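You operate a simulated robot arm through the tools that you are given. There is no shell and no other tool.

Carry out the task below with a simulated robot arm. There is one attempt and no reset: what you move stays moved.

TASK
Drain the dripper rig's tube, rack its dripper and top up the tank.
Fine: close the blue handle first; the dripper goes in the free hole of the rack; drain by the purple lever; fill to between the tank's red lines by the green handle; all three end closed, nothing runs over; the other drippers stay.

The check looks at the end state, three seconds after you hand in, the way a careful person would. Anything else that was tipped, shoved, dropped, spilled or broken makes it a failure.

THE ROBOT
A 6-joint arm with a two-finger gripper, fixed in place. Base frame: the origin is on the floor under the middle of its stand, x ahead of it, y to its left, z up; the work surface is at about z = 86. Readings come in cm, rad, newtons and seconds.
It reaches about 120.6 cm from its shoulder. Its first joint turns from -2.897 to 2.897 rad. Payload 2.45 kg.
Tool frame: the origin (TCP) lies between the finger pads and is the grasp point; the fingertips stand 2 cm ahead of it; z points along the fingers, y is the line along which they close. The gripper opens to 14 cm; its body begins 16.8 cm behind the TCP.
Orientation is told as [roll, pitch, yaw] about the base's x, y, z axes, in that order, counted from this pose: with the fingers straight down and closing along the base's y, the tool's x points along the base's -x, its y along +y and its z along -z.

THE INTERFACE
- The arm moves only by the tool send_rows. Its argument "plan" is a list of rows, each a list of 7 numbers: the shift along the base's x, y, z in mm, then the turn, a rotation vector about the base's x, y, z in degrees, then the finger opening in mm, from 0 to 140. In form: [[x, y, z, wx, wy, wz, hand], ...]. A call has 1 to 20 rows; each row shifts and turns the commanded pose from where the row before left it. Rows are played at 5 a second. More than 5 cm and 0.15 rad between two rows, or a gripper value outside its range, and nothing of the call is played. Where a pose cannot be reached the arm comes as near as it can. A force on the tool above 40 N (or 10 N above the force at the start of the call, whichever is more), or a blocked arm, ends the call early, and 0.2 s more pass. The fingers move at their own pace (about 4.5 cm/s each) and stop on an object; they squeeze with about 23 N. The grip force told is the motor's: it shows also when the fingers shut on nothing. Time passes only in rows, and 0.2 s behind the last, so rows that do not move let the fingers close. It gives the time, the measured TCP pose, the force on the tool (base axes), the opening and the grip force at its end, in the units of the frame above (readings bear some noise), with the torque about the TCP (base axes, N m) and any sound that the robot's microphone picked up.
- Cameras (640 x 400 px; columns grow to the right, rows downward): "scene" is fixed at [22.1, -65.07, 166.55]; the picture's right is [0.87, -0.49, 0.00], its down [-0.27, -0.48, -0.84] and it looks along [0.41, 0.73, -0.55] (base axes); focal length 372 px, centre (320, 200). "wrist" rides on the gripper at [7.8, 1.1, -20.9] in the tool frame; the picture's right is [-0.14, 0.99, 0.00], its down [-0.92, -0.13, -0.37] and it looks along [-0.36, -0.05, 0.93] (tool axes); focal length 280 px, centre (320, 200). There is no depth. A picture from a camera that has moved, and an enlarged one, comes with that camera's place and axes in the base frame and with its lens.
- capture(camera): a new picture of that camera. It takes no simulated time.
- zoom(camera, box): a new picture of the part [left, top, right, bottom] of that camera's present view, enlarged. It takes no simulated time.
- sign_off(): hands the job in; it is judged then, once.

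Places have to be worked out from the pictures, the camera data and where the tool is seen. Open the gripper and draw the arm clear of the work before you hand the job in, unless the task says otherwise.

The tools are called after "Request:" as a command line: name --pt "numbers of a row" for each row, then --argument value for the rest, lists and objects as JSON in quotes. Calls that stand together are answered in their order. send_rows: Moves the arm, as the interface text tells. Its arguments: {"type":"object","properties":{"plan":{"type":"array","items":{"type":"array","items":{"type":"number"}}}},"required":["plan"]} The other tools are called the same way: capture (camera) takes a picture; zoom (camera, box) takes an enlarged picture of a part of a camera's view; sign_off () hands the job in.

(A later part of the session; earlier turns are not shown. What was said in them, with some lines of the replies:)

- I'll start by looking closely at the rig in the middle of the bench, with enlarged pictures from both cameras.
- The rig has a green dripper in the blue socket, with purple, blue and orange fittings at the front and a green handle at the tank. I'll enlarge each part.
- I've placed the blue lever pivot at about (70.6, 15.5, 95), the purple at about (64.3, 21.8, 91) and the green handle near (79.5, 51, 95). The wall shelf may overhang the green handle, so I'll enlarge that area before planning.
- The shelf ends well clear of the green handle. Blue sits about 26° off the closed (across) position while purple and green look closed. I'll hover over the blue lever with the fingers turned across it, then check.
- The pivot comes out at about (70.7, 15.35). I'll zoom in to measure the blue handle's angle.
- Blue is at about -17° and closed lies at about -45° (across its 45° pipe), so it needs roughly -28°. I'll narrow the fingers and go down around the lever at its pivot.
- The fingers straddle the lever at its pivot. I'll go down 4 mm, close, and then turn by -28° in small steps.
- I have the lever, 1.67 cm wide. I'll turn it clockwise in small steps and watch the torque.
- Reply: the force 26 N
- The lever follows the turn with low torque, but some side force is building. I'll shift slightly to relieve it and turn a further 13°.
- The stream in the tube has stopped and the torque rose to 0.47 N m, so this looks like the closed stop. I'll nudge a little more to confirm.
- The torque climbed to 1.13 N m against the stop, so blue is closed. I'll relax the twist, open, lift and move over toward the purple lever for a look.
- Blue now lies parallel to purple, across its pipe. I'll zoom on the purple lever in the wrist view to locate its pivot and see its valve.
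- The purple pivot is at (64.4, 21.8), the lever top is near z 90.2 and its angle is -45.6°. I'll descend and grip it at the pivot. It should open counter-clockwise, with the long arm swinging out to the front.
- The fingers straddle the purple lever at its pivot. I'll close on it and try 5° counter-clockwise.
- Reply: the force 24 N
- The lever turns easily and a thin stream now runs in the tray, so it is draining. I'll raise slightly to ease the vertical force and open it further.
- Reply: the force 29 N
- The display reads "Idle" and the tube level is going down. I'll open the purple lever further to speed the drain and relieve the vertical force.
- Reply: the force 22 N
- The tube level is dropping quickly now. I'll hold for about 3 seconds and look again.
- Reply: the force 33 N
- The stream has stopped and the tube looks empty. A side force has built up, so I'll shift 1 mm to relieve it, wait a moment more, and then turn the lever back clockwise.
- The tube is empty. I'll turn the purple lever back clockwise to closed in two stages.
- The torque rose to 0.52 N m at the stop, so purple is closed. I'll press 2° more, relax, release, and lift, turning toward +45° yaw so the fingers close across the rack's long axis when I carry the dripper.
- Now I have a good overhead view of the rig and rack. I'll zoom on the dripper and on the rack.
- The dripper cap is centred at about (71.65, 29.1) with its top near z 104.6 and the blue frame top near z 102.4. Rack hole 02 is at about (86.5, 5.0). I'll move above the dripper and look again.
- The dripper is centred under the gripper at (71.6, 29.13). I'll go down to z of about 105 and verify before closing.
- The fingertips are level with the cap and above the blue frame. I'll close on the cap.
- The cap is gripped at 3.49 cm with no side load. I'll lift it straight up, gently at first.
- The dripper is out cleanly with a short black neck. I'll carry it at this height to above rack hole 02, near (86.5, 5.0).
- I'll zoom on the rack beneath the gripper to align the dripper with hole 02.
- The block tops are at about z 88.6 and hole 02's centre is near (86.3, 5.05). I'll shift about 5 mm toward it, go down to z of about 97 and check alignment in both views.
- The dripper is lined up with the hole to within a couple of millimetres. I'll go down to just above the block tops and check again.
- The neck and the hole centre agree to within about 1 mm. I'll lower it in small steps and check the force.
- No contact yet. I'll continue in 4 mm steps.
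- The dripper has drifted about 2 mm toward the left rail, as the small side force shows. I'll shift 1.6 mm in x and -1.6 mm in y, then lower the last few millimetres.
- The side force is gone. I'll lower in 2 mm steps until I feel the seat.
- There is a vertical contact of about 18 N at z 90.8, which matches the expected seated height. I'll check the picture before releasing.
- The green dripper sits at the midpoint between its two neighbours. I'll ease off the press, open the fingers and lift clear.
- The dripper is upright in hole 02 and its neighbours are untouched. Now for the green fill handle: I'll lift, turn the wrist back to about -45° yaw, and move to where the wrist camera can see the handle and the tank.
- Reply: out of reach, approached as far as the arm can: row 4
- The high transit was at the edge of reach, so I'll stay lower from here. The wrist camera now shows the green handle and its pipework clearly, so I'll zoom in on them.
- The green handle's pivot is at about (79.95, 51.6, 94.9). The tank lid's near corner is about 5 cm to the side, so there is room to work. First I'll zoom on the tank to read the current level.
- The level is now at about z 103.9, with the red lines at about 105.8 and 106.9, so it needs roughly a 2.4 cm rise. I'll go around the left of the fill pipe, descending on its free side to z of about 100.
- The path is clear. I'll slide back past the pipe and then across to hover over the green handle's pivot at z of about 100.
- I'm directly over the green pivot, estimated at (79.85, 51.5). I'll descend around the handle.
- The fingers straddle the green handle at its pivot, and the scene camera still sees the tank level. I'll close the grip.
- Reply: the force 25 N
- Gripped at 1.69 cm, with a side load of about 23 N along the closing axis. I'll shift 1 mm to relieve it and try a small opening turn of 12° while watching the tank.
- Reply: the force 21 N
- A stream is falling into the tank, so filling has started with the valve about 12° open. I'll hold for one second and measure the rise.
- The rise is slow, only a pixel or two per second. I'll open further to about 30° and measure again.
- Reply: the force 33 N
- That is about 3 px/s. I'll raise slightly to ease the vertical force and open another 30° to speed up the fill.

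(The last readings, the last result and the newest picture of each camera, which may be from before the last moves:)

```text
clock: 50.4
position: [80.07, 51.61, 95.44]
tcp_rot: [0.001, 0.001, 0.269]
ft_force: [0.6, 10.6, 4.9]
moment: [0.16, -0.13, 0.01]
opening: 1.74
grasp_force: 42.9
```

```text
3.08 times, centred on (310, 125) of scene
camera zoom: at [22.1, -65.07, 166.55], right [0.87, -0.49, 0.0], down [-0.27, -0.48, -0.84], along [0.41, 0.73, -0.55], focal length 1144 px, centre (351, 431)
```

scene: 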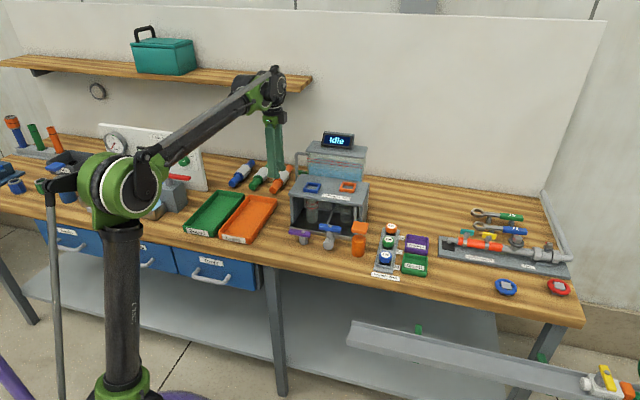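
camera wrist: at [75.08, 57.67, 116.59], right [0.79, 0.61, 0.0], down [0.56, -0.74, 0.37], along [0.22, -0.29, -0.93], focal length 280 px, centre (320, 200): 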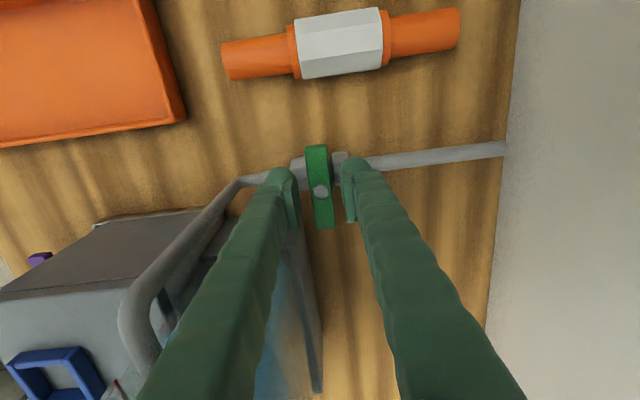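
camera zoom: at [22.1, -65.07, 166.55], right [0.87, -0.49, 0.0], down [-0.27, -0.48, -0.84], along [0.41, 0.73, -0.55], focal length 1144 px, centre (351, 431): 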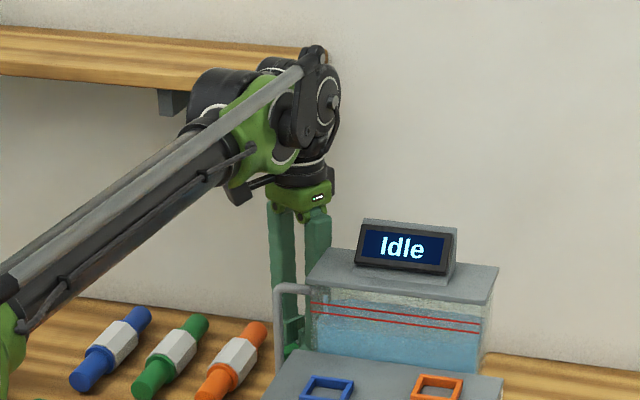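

The level is rising faster now. The stream's foot on the surface has moved up about 13 px of the roughly 77 px needed. I'll hold for 2 seconds and measure.

Request:
send_rows --pt "0 0.5 0 0 0 0 0" --pt "0 0 0 0 0 0 0" --pt "0 0 0 0 0 0 0" --pt "0 0 0 0 0 0 0" --pt "0 0 0 0 0 0 0" --pt "0 0 0 0 0 0 0" --pt "0 0 0 0 0 0 0" --pt "0 0 0 0 0 0 0" --pt "0 0 0 0 0 0 0"

Request:
zoom --camera "scene" --box '[304, 150, 334, 180]'

Request:
zoom --camera "scene" --box '[340, 155, 370, 185]'

```text
clock: 52.4
position: [80.0, 51.54, 95.38]
tcp_rot: [0.0, 0.002, 0.269]
ft_force: [-8.8, -2.4, -9.6]
moment: [-0.05, 0.17, 0.02]
opening: 1.7
grasp_force: 42.6
```

```text
13.33 times, centred on (319, 165) of scene
camera zoom: at [22.1, -65.07, 166.55], right [0.87, -0.49, 0.0], down [-0.27, -0.48, -0.84], along [0.41, 0.73, -0.55], focal length 4956 px, centre (333, 667)
```

zoom: 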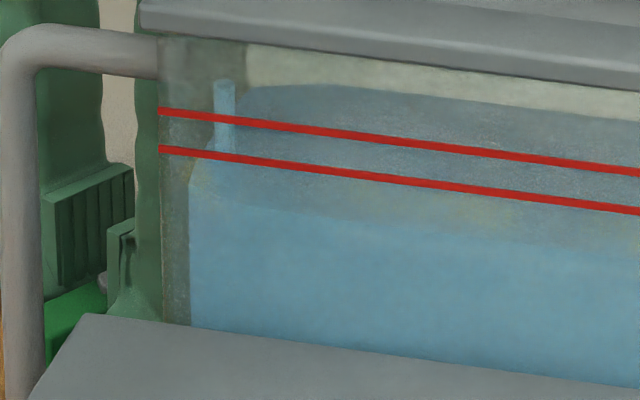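

```text
13.33 times, centred on (355, 170) of scene
camera zoom: at [22.1, -65.07, 166.55], right [0.87, -0.49, 0.0], down [-0.27, -0.48, -0.84], along [0.41, 0.73, -0.55], focal length 4956 px, centre (-147, 600)
```

zoom: 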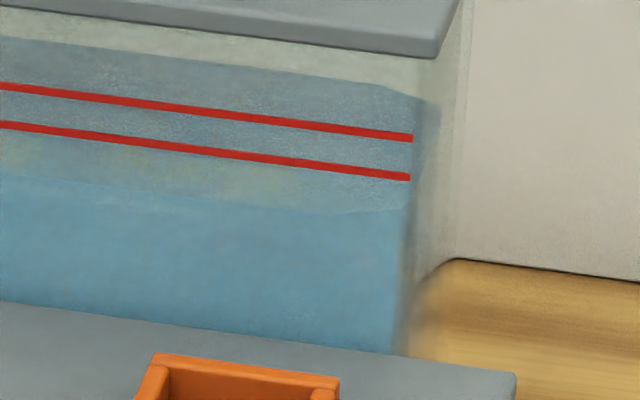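

The rise is about 6 px/s at this opening and the level is about 0.8 cm up. I'll measure the front edge of the water at both corners more closely before going on.

Request:
zoom --camera "scene" --box '[314, 156, 326, 172]'

Request:
zoom --camera "scene" --box '[360, 160, 376, 176]'

Request:
zoom --camera "scene" --box '[330, 156, 350, 176]'

```text
16.00 times, centred on (320, 164) of scene
camera zoom: at [22.1, -65.07, 166.55], right [0.87, -0.49, 0.0], down [-0.27, -0.48, -0.84], along [0.41, 0.73, -0.55], focal length 5947 px, centre (320, 776)
```

zoom: 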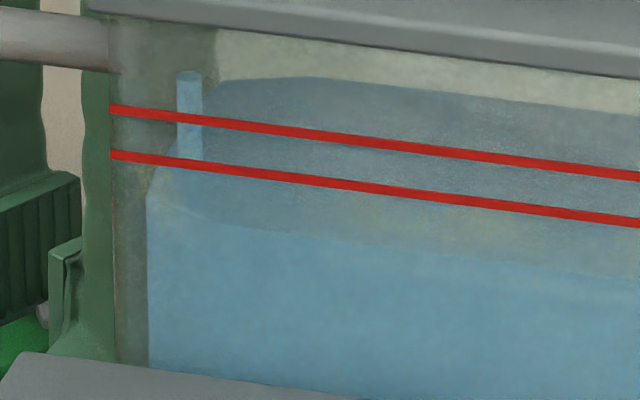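

```text
16.00 times, centred on (368, 168) of scene
camera zoom: at [22.1, -65.07, 166.55], right [0.87, -0.49, 0.0], down [-0.27, -0.48, -0.84], along [0.41, 0.73, -0.55], focal length 5947 px, centre (-448, 712)
```

zoom: 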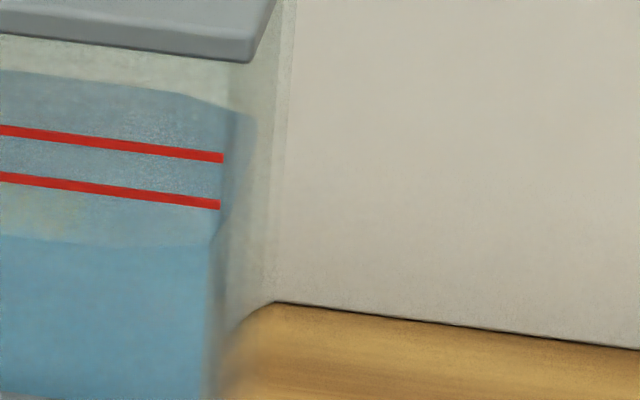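

```text
16.00 times, centred on (340, 166) of scene
camera zoom: at [22.1, -65.07, 166.55], right [0.87, -0.49, 0.0], down [-0.27, -0.48, -0.84], along [0.41, 0.73, -0.55], focal length 5947 px, centre (0, 744)
```

zoom: 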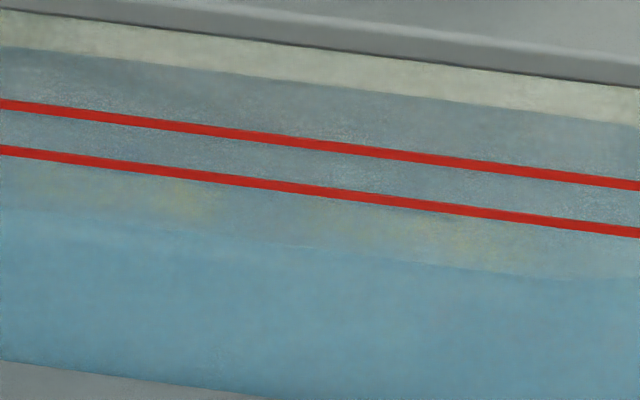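

Calibrating on the front edge: the level is now at about z 104.0 and the target is about 106.25, which is roughly 12 s at this rate. I'll hold for 4 seconds and check.

Request:
send_rows --pt "0 0 0 0 0 0 0" --pt "0 0 0 0 0 0 0" --pt "0 0 0 0 0 0 0" --pt "0 0 0 0 0 0 0" --pt "0 0 0 0 0 0 0" --pt "0 0 0 0 0 0 0" --pt "0 0 0 0 0 0 0" --pt "0 0 0 0 0 0 0" --pt "0 0 0 0 0 0 0" --pt "0 0 0 0 0 0 0" --pt "0 0 0 0 0 0 0" --pt "0 0 0 0 0 0 0" --pt "0 0 0 0 0 0 0" --pt "0 0 0 0 0 0 0" --pt "0 0 0 0 0 0 0" --pt "0 0 0 0 0 0 0" --pt "0 0 0 0 0 0 0" --pt "0 0 0 0 0 0 0" --pt "0 0 0 0 0 0 0" --pt "0 0 0 0 0 0 0"

Request:
zoom --camera "scene" --box '[330, 156, 350, 176]'

Request:
zoom --camera "scene" --box '[303, 130, 371, 190]'

```text
clock: 56.6
position: [80.02, 51.78, 95.57]
tcp_rot: [-0.001, 0.0, 0.266]
ft_force: [-3.3, -4.8, -5.1]
moment: [-0.02, 0.04, 0.0]
opening: 1.69
grasp_force: 42.7
```

```text
16.00 times, centred on (340, 166) of scene
camera zoom: at [22.1, -65.07, 166.55], right [0.87, -0.49, 0.0], down [-0.27, -0.48, -0.84], along [0.41, 0.73, -0.55], focal length 5947 px, centre (0, 744)
```

zoom: 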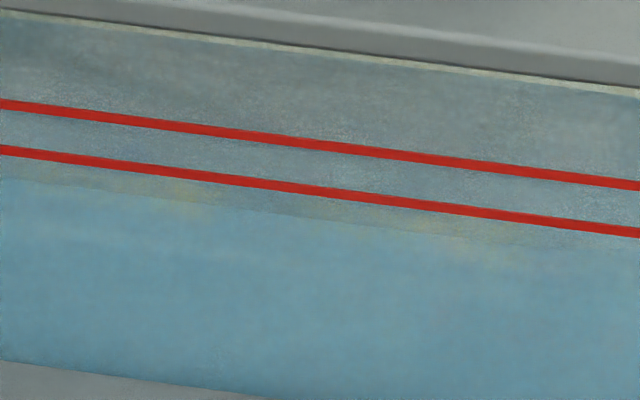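

```text
6.67 times, centred on (337, 160) of scene
camera zoom: at [22.1, -65.07, 166.55], right [0.87, -0.49, 0.0], down [-0.27, -0.48, -0.84], along [0.41, 0.73, -0.55], focal length 2478 px, centre (207, 467)
```

zoom: 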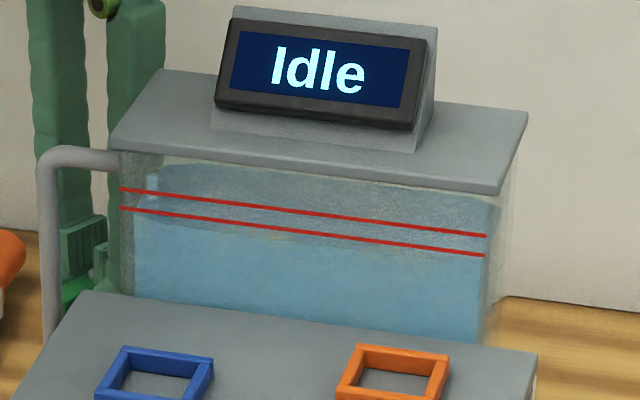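

The front edge rose 33 px in 4.2 s, which is steady at about 7.7 px/s. I'll hold about 3.4 s more and look again.

Request:
send_rows --pt "0 0 0 0 0 0 0" --pt "0 0 0 0 0 0 0" --pt "0 0 0 0 0 0 0" --pt "0 0 0 0 0 0 0" --pt "0 0 0 0 0 0 0" --pt "0 0 0 0 0 0 0" --pt "0 0 0 0 0 0 0" --pt "0 0 0 0 0 0 0" --pt "0 0 0 0 0 0 0" --pt "0 0 0 0 0 0 0" --pt "0 0 0 0 0 0 0" --pt "0 0 0 0 0 0 0" --pt "0 0 0 0 0 0 0" --pt "0 0 0 0 0 0 0" --pt "0 0 0 0 0 0 0" --pt "0 0 0 0 0 0 0"

Request:
zoom --camera "scene" --box '[330, 156, 350, 176]'

Request:
zoom --camera "scene" --box '[303, 130, 371, 190]'

```text
clock: 60.0
position: [80.04, 51.6, 95.51]
tcp_rot: [0.001, 0.0, 0.265]
ft_force: [3.0, -1.5, 3.2]
moment: [0.01, -0.03, -0.02]
opening: 1.71
grasp_force: 42.5
```

```text
16.00 times, centred on (340, 166) of scene
camera zoom: at [22.1, -65.07, 166.55], right [0.87, -0.49, 0.0], down [-0.27, -0.48, -0.84], along [0.41, 0.73, -0.55], focal length 5947 px, centre (0, 744)
```

zoom: 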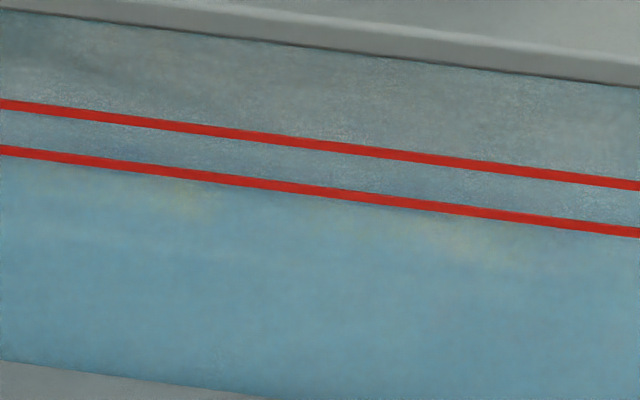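

```text
6.67 times, centred on (337, 160) of scene
camera zoom: at [22.1, -65.07, 166.55], right [0.87, -0.49, 0.0], down [-0.27, -0.48, -0.84], along [0.41, 0.73, -0.55], focal length 2478 px, centre (207, 467)
```

zoom: 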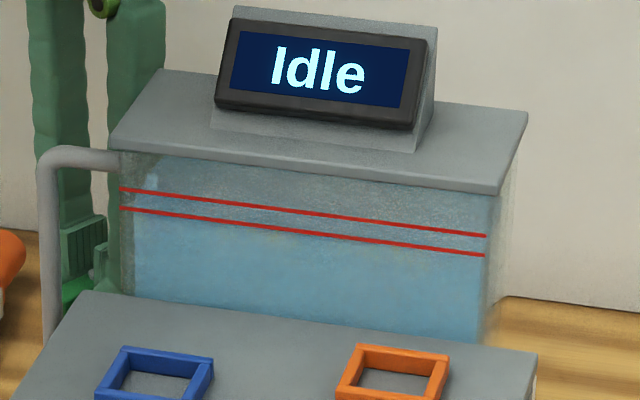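

The front edge now sits right at the lower line. I'll hold for 2 more seconds and re-check.

Request:
send_rows --pt "0 0 0 0 0 0 0" --pt "0 0 0 0 0 0 0" --pt "0 0 0 0 0 0 0" --pt "0 0 0 0 0 0 0" --pt "0 0 0 0 0 0 0" --pt "0 0 0 0 0 0 0" --pt "0 0 0 0 0 0 0" --pt "0 0 0 0 0 0 0" --pt "0 0 0 0 0 0 0"

Request:
zoom --camera "scene" --box '[330, 156, 350, 176]'

Request:
zoom --camera "scene" --box '[314, 156, 326, 172]'

```text
clock: 62.0
position: [80.09, 51.64, 95.4]
tcp_rot: [0.001, 0.001, 0.267]
ft_force: [3.4, -0.3, 3.8]
moment: [0.02, -0.07, 0.01]
opening: 1.7
grasp_force: 42.5
```

```text
16.00 times, centred on (340, 166) of scene
camera zoom: at [22.1, -65.07, 166.55], right [0.87, -0.49, 0.0], down [-0.27, -0.48, -0.84], along [0.41, 0.73, -0.55], focal length 5947 px, centre (0, 744)
```

zoom: 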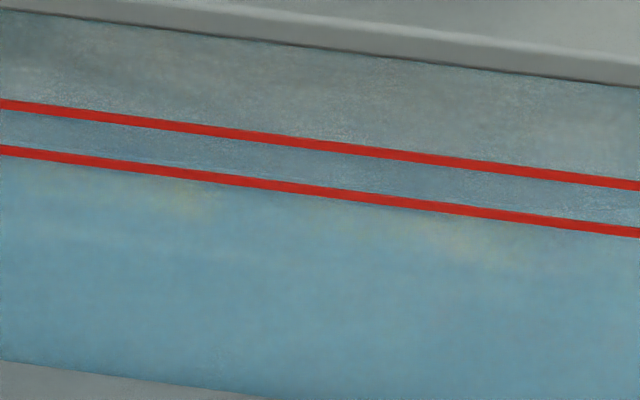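

```text
16.00 times, centred on (320, 164) of scene
camera zoom: at [22.1, -65.07, 166.55], right [0.87, -0.49, 0.0], down [-0.27, -0.48, -0.84], along [0.41, 0.73, -0.55], focal length 5947 px, centre (320, 776)
```

zoom: 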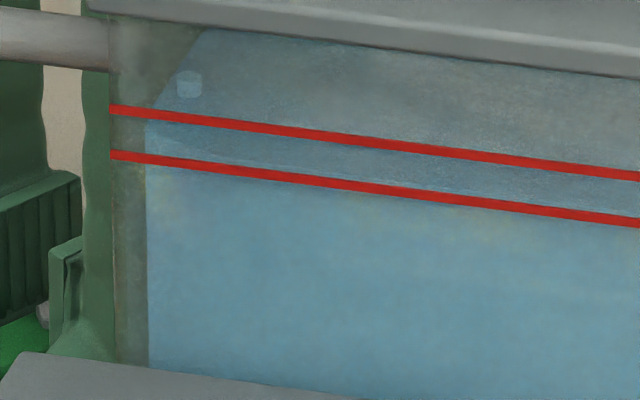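

The front-left corner of the water is now between the lines. Before deciding, I'll zoom more tightly to find the true front edge.

Request:
zoom --camera "scene" --box '[314, 154, 326, 164]'

Request:
zoom --camera "scene" --box '[326, 157, 340, 167]'

Request:
zoom --camera "scene" --box '[360, 160, 376, 174]'

```text
16.00 times, centred on (320, 159) of scene
camera zoom: at [22.1, -65.07, 166.55], right [0.87, -0.49, 0.0], down [-0.27, -0.48, -0.84], along [0.41, 0.73, -0.55], focal length 5947 px, centre (320, 856)
```

zoom: 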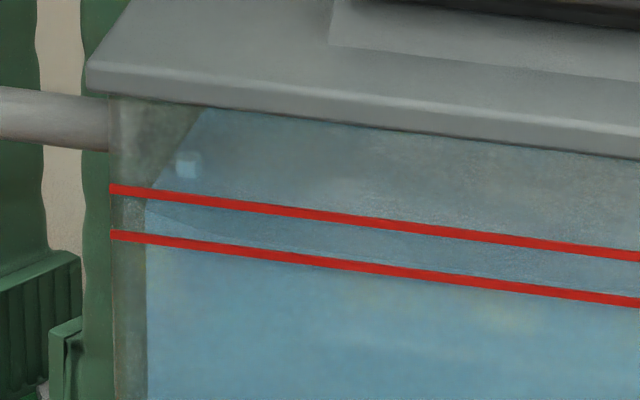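

```text
16.00 times, centred on (333, 162) of scene
camera zoom: at [22.1, -65.07, 166.55], right [0.87, -0.49, 0.0], down [-0.27, -0.48, -0.84], along [0.41, 0.73, -0.55], focal length 5947 px, centre (112, 808)
```

zoom: 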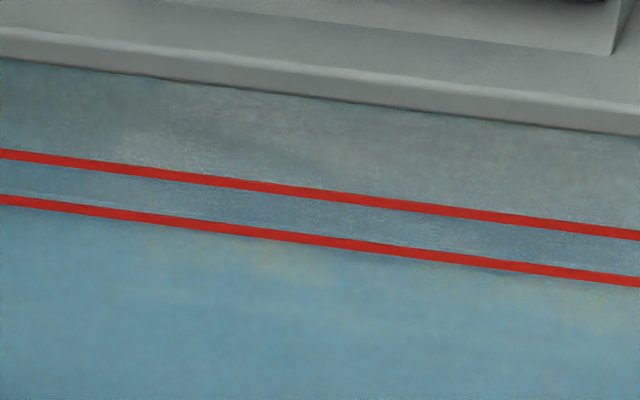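

```text
16.00 times, centred on (368, 167) of scene
camera zoom: at [22.1, -65.07, 166.55], right [0.87, -0.49, 0.0], down [-0.27, -0.48, -0.84], along [0.41, 0.73, -0.55], focal length 5947 px, centre (-448, 728)
```

zoom: 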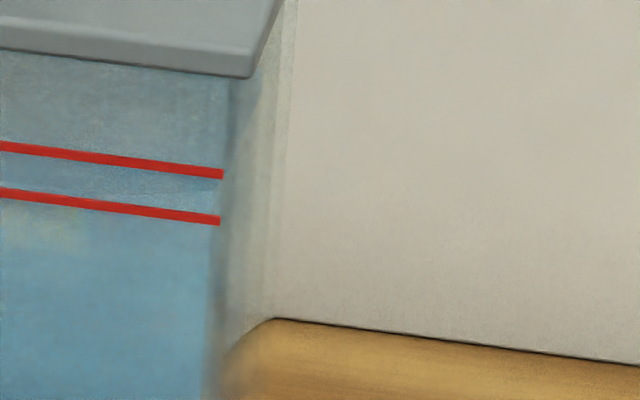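

Along the middle the front edge is just emerging above the lower line; the corners only look higher because they are rounded. I'll hold for about 1 second more and look at the same crops.

Request:
send_rows --pt "0 0 0 0 0 0 0" --pt "0 0 0 0 0 0 0" --pt "0 0 0 0 0 0 0" --pt "0 0 0 0 0 0 0"

Request:
zoom --camera "scene" --box '[326, 157, 340, 167]'

Request:
zoom --camera "scene" --box '[330, 156, 350, 176]'

Request:
zoom --camera "scene" --box '[350, 158, 370, 174]'

```text
clock: 63.0
position: [79.97, 51.68, 95.37]
tcp_rot: [0.001, 0.0, 0.268]
ft_force: [3.4, -0.6, 2.5]
moment: [-0.01, -0.02, 0.02]
opening: 1.73
grasp_force: 42.7
```

```text
16.00 times, centred on (333, 162) of scene
camera zoom: at [22.1, -65.07, 166.55], right [0.87, -0.49, 0.0], down [-0.27, -0.48, -0.84], along [0.41, 0.73, -0.55], focal length 5947 px, centre (112, 808)
```

zoom: 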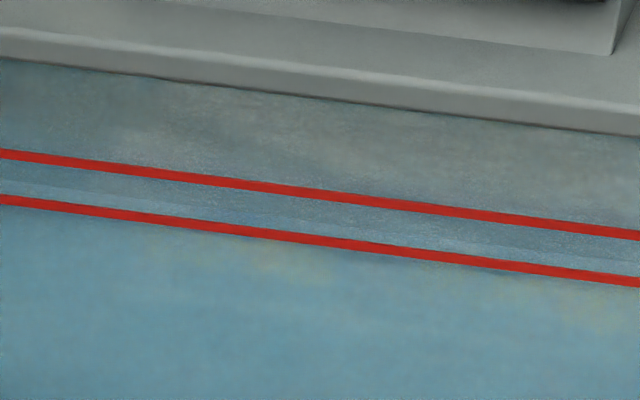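

```text
16.00 times, centred on (340, 166) of scene
camera zoom: at [22.1, -65.07, 166.55], right [0.87, -0.49, 0.0], down [-0.27, -0.48, -0.84], along [0.41, 0.73, -0.55], focal length 5947 px, centre (0, 744)
```

zoom: 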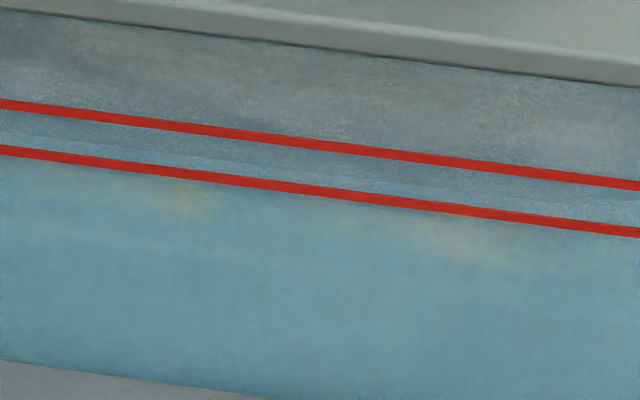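

```text
16.00 times, centred on (360, 166) of scene
camera zoom: at [22.1, -65.07, 166.55], right [0.87, -0.49, 0.0], down [-0.27, -0.48, -0.84], along [0.41, 0.73, -0.55], focal length 5947 px, centre (-320, 744)
```

zoom: 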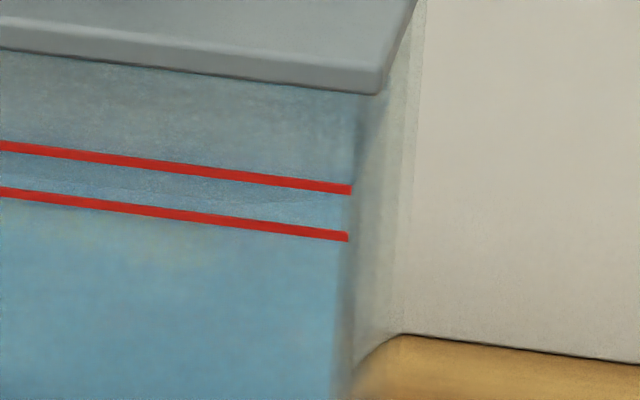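

The front edge now shows about 13 px above the lower line, with the true level just reaching it. Allowing for flow while closing, I'll hold 0.8 s more and then start turning the handle clockwise to close.

Request:
send_rows --pt "0 0 0 0 0 0 0" --pt "0 0 0 0 0 0 0" --pt "0 0 0 0 0 0 0" --pt "0 0 0 0 0 -7 0" --pt "0 0 0 0 0 -7 0" --pt "0 0 0 0 0 -7 0" --pt "0 0 0 0 0 -7 0" --pt "0 0 0 0 0 -7 0"

Request:
zoom --camera "scene" --box '[330, 156, 350, 176]'

```text
clock: 64.8
position: [80.1, 51.64, 95.32]
tcp_rot: [0.0, 0.0, -0.346]
ft_force: [-9.1, -9.0, -10.9]
moment: [-0.02, 0.31, 0.08]
opening: 1.68
grasp_force: 42.6
```

```text
16.00 times, centred on (340, 166) of scene
camera zoom: at [22.1, -65.07, 166.55], right [0.87, -0.49, 0.0], down [-0.27, -0.48, -0.84], along [0.41, 0.73, -0.55], focal length 5947 px, centre (0, 744)
```

zoom: 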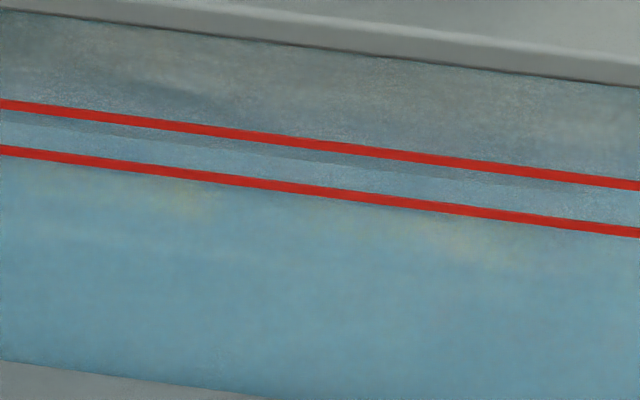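

The level is now nicely between the lines. I'll close the remaining 25° right away.

Request:
send_rows --pt "-0.4 -0.4 -0.3 0 0 -8.3 0" --pt "0 0 0 0 0 -8.3 0" --pt "0 0 0 0 0 -8.3 0" --pt "0 0 0 0 0 -2 0"

Request:
zoom --camera "scene" --box '[330, 156, 350, 176]'

Request:
zoom --camera "scene" --box '[304, 150, 334, 180]'

```text
clock: 65.8
position: [80.04, 51.36, 95.37]
tcp_rot: [-0.002, 0.0, -0.815]
ft_force: [-11.7, -19.8, -14.1]
moment: [-0.33, -0.05, 0.88]
opening: 1.71
grasp_force: 43.3
```

```text
16.00 times, centred on (340, 166) of scene
camera zoom: at [22.1, -65.07, 166.55], right [0.87, -0.49, 0.0], down [-0.27, -0.48, -0.84], along [0.41, 0.73, -0.55], focal length 5947 px, centre (0, 744)
```

zoom: 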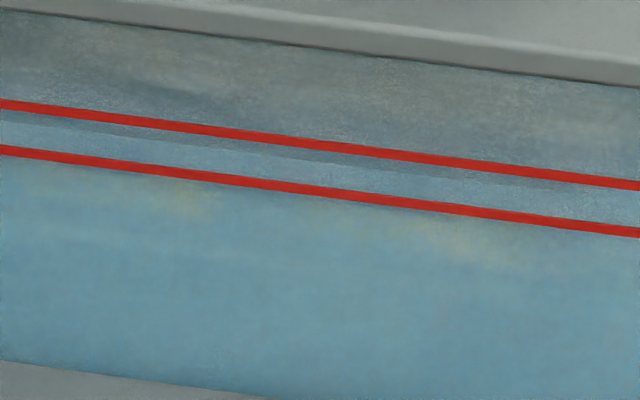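

```text
13.33 times, centred on (319, 165) of scene
camera zoom: at [22.1, -65.07, 166.55], right [0.87, -0.49, 0.0], down [-0.27, -0.48, -0.84], along [0.41, 0.73, -0.55], focal length 4956 px, centre (333, 667)
```

zoom: 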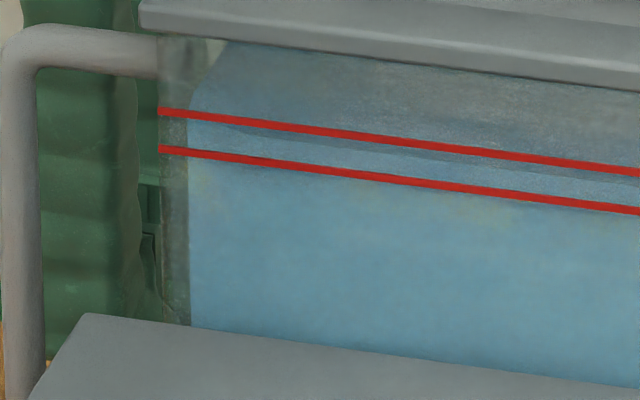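

The stream has stopped, there is torque at the closed stop, and the level sits between the red lines at about z 106.2. I'll relax 1°, open, and lift off the handle.

Request:
send_rows --pt "0.3 0.6 0 0 0 1 0" --pt "0 0 0 0 0 0 34" --pt "0 0 0 0 0 0 34" --pt "0 0 0 0 0 0 34" --pt "0 0 24 0 0 0 34" --pt "0 0 26 0 0 0 34" --pt "0 0 0 0 0 0 34"

Request:
capture --camera "wrist"

Request:
zoom --camera "scene" --box '[285, 120, 380, 190]'

```text
clock: 67.4
position: [80.41, 51.73, 100.41]
tcp_rot: [0.0, -0.001, -0.796]
ft_force: [0.5, -0.2, -0.8]
moment: [0.01, -0.01, 0.02]
opening: 3.39
grasp_force: 0.1
```

```text
taken
camera wrist: at [75.57, 57.95, 121.4], right [0.8, 0.59, 0.0], down [0.55, -0.75, 0.37], along [0.22, -0.3, -0.93], focal length 280 px, centre (320, 200)
```

wrist: 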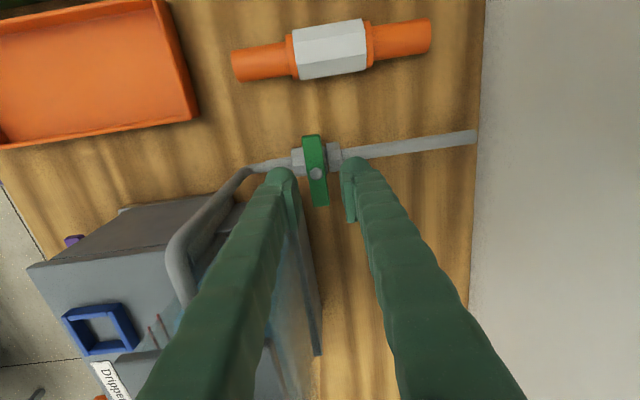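

```text
5.71 times, centred on (332, 155) of scene
camera zoom: at [22.1, -65.07, 166.55], right [0.87, -0.49, 0.0], down [-0.27, -0.48, -0.84], along [0.41, 0.73, -0.55], focal length 2124 px, centre (249, 457)
```

zoom: 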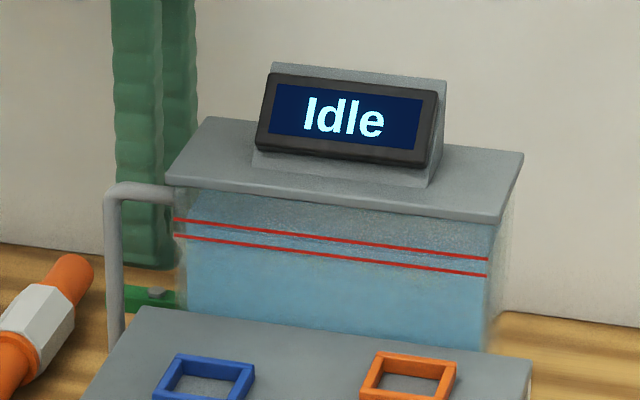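

Released, and the handle still lies across the pipe. I'll retrace the path out around the pipe, then rise and draw back clear of the work.

Request:
send_rows --pt "-29.3 5.6 0 0 0 0 34" --pt "-29.3 5.6 0 0 0 0 34" --pt "-29.3 5.6 0 0 0 0 34" --pt "-21 -21 0 0 0 0 34" --pt "-21 -21 0 0 0 0 34" --pt "0 0 45 0 0 0 40" --pt "0 0 45 0 0 0 50" --pt "0 0 45 0 0 0 60" --pt "0 0 45 0 0 0 60" --pt "-30 -30 20 0 0 0 60" --pt "-30 -30 20 0 0 0 60" --pt "-30 -30 0 0 0 0 60" --pt "-30 -30 0 0 0 0 60" --pt "0 0 0 0 0 0 60"

Request:
capture --camera "scene"

Request:
capture --camera "wrist"

Request:
zoom --camera "scene" --box '[275, 120, 435, 285]'

```text
clock: 70.4
position: [55.04, 37.35, 122.52]
tcp_rot: [-0.001, -0.001, -0.796]
ft_force: [0.4, -0.8, 0.5]
moment: [0.02, -0.01, 0.03]
opening: 6.0
grasp_force: 0.0
```

```text
taken
```

scene: 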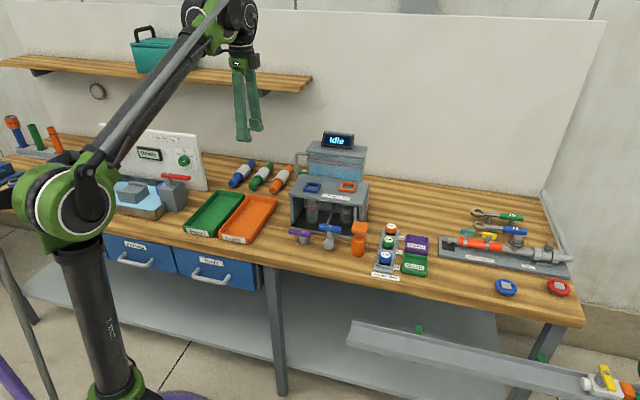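

```text
taken
camera wrist: at [50.31, 43.65, 143.57], right [0.8, 0.59, 0.0], down [0.55, -0.75, 0.37], along [0.22, -0.3, -0.93], focal length 280 px, centre (320, 200)
```

wrist: 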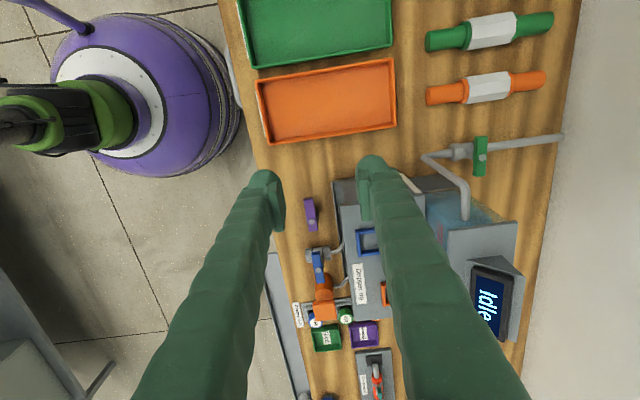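

```text
2.42 times, centred on (355, 202) of scene
camera zoom: at [22.1, -65.07, 166.55], right [0.87, -0.49, 0.0], down [-0.27, -0.48, -0.84], along [0.41, 0.73, -0.55], focal length 901 px, centre (235, 194)
```

zoom: 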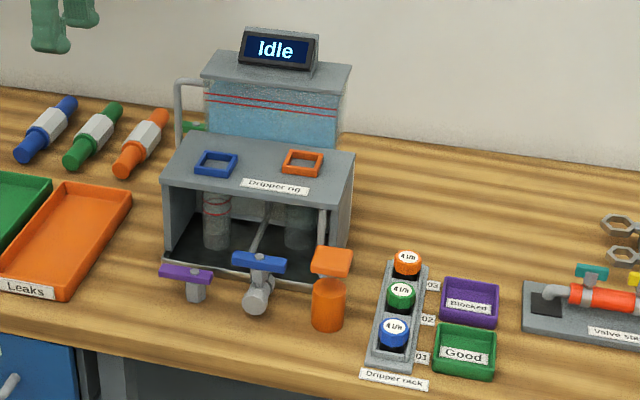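

Everything looks in place. I'll check the three handle angles, the tube, the tank level and the rack once more before handing in.

Request:
zoom --camera "scene" --box '[285, 190, 365, 255]'

Request:
zoom --camera "scene" --box '[285, 215, 345, 255]'

Request:
zoom --camera "wrist" --box '[290, 180, 350, 300]'

Request:
zoom --camera "wrist" --box '[420, 110, 570, 220]'

Request:
zoom --camera "scene" --box '[303, 140, 371, 190]'

Request:
zoom --camera "scene" --box '[370, 215, 430, 280]'

```text
6.15 times, centred on (325, 222) of scene
camera zoom: at [22.1, -65.07, 166.55], right [0.87, -0.49, 0.0], down [-0.27, -0.48, -0.84], along [0.41, 0.73, -0.55], focal length 2287 px, centre (289, 62)
```

zoom: 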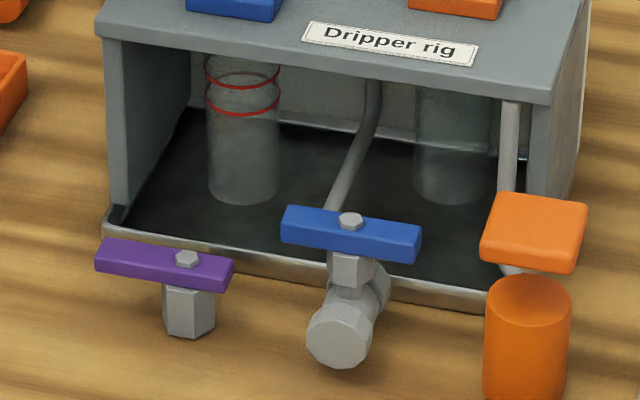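

```text
10.00 times, centred on (315, 235) of scene
camera zoom: at [22.1, -65.07, 166.55], right [0.87, -0.49, 0.0], down [-0.27, -0.48, -0.84], along [0.41, 0.73, -0.55], focal length 3717 px, centre (370, -150)
```

zoom: 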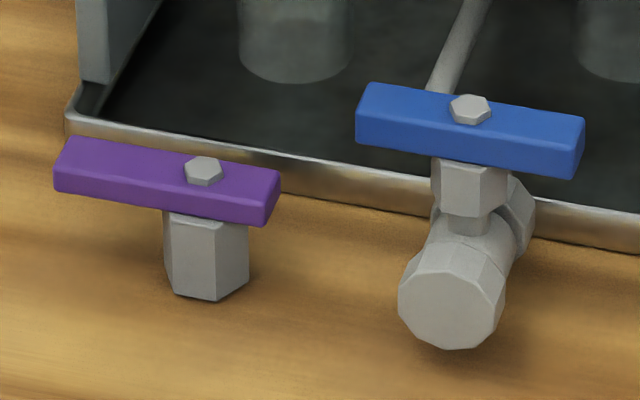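

```text
3.33 times, centred on (320, 240) of wrist
camera zoom: at [50.31, 43.65, 143.57], right [0.8, 0.59, 0.0], down [0.55, -0.75, 0.37], along [0.22, -0.3, -0.93], focal length 935 px, centre (320, 67)
```

zoom: 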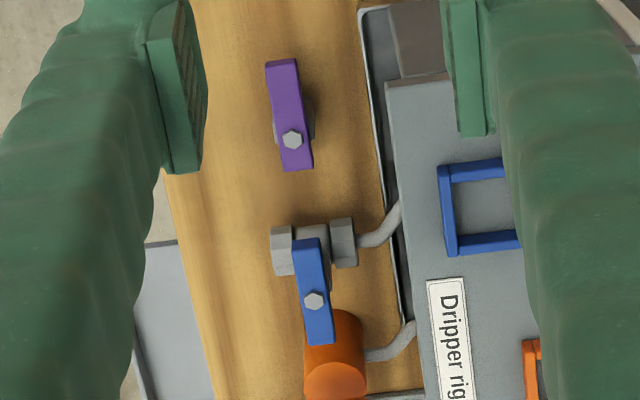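

```text
3.64 times, centred on (495, 165) of wrist
camera zoom: at [50.31, 43.65, 143.57], right [0.8, 0.59, 0.0], down [0.55, -0.75, 0.37], along [0.22, -0.3, -0.93], focal length 1020 px, centre (-316, 327)
```

zoom: 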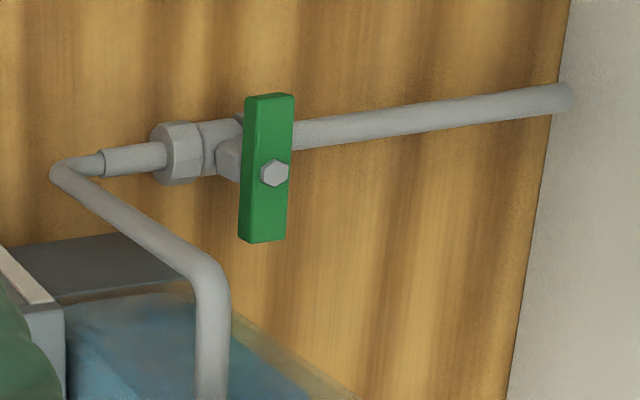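

```text
8.00 times, centred on (337, 165) of scene
camera zoom: at [22.1, -65.07, 166.55], right [0.87, -0.49, 0.0], down [-0.27, -0.48, -0.84], along [0.41, 0.73, -0.55], focal length 2974 px, centre (184, 480)
```

zoom: 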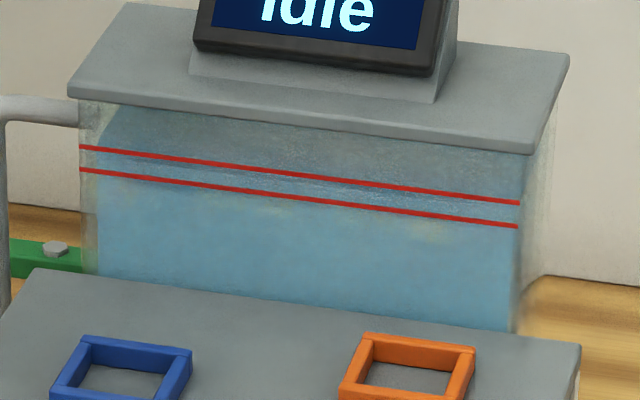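

```text
6.15 times, centred on (400, 248) of scene
camera zoom: at [22.1, -65.07, 166.55], right [0.87, -0.49, 0.0], down [-0.27, -0.48, -0.84], along [0.41, 0.73, -0.55], focal length 2287 px, centre (-172, -92)
```

zoom: 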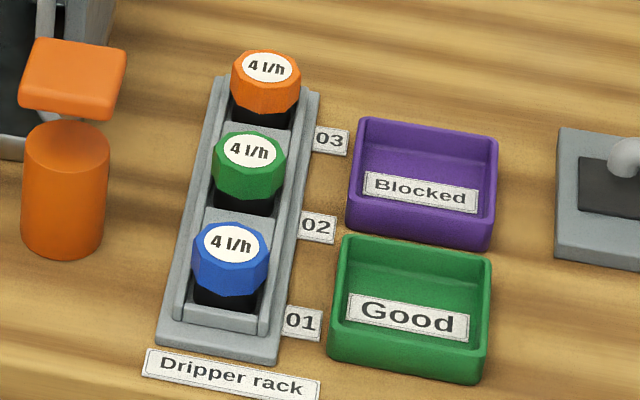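

All three handles lie across their pipes, the tube is empty and the dripper is seated in hole 02. One last close check that the tank level has stayed steady since closing.

Request:
zoom --camera "scene" --box '[330, 156, 350, 176]'

Request:
zoom --camera "scene" --box '[304, 150, 334, 180]'

```text
16.00 times, centred on (340, 166) of scene
camera zoom: at [22.1, -65.07, 166.55], right [0.87, -0.49, 0.0], down [-0.27, -0.48, -0.84], along [0.41, 0.73, -0.55], focal length 5947 px, centre (0, 744)
```

zoom: 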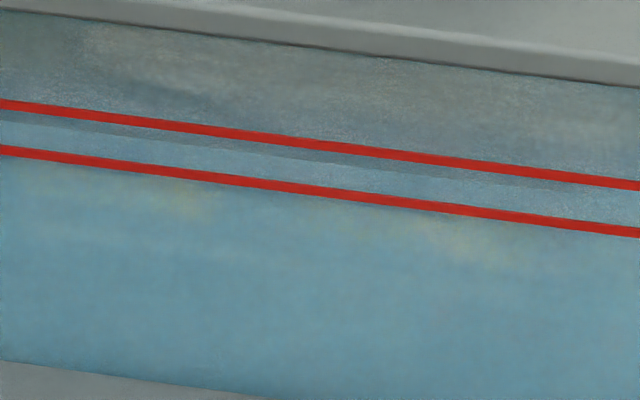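

```text
13.33 times, centred on (319, 165) of scene
camera zoom: at [22.1, -65.07, 166.55], right [0.87, -0.49, 0.0], down [-0.27, -0.48, -0.84], along [0.41, 0.73, -0.55], focal length 4956 px, centre (333, 667)
```

zoom: 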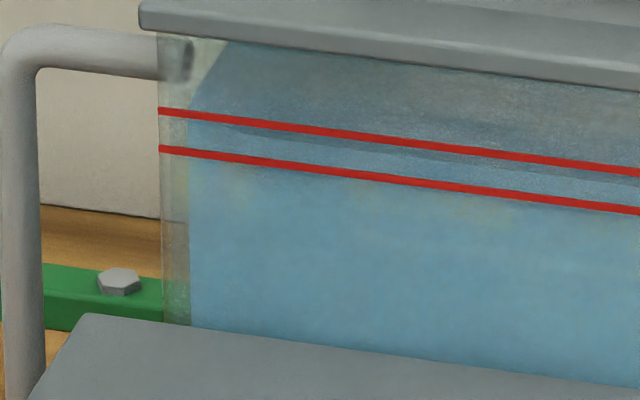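

The level hasn't moved since closing and sits between the red lines. The gripper is open and the arm is clear, so I'm handing in.

Request:
sign_off

```text
The job is handed in.
```

The job is done and handed in. The tube is drained, the green dripper is in the rack's free hole (02), and the tank is topped up to between its red lines.

- **Blue handle:** I closed it first, and the flow into the tube stopped.
- **Purple lever:** I opened it until the tube looked empty, then closed it again.
- **Dripper:** it stands upright between the blue and orange drippers, which did not move.
- **Tank:** I filled it with the green handle, then closed it. The level sits roughly halfway between the lines and had not moved about 5 seconds after closing.

All three handles ended across their pipes in the closed position. I saw no spill or overflow in the pictures. The gripper is open and the arm is drawn clear of the work.
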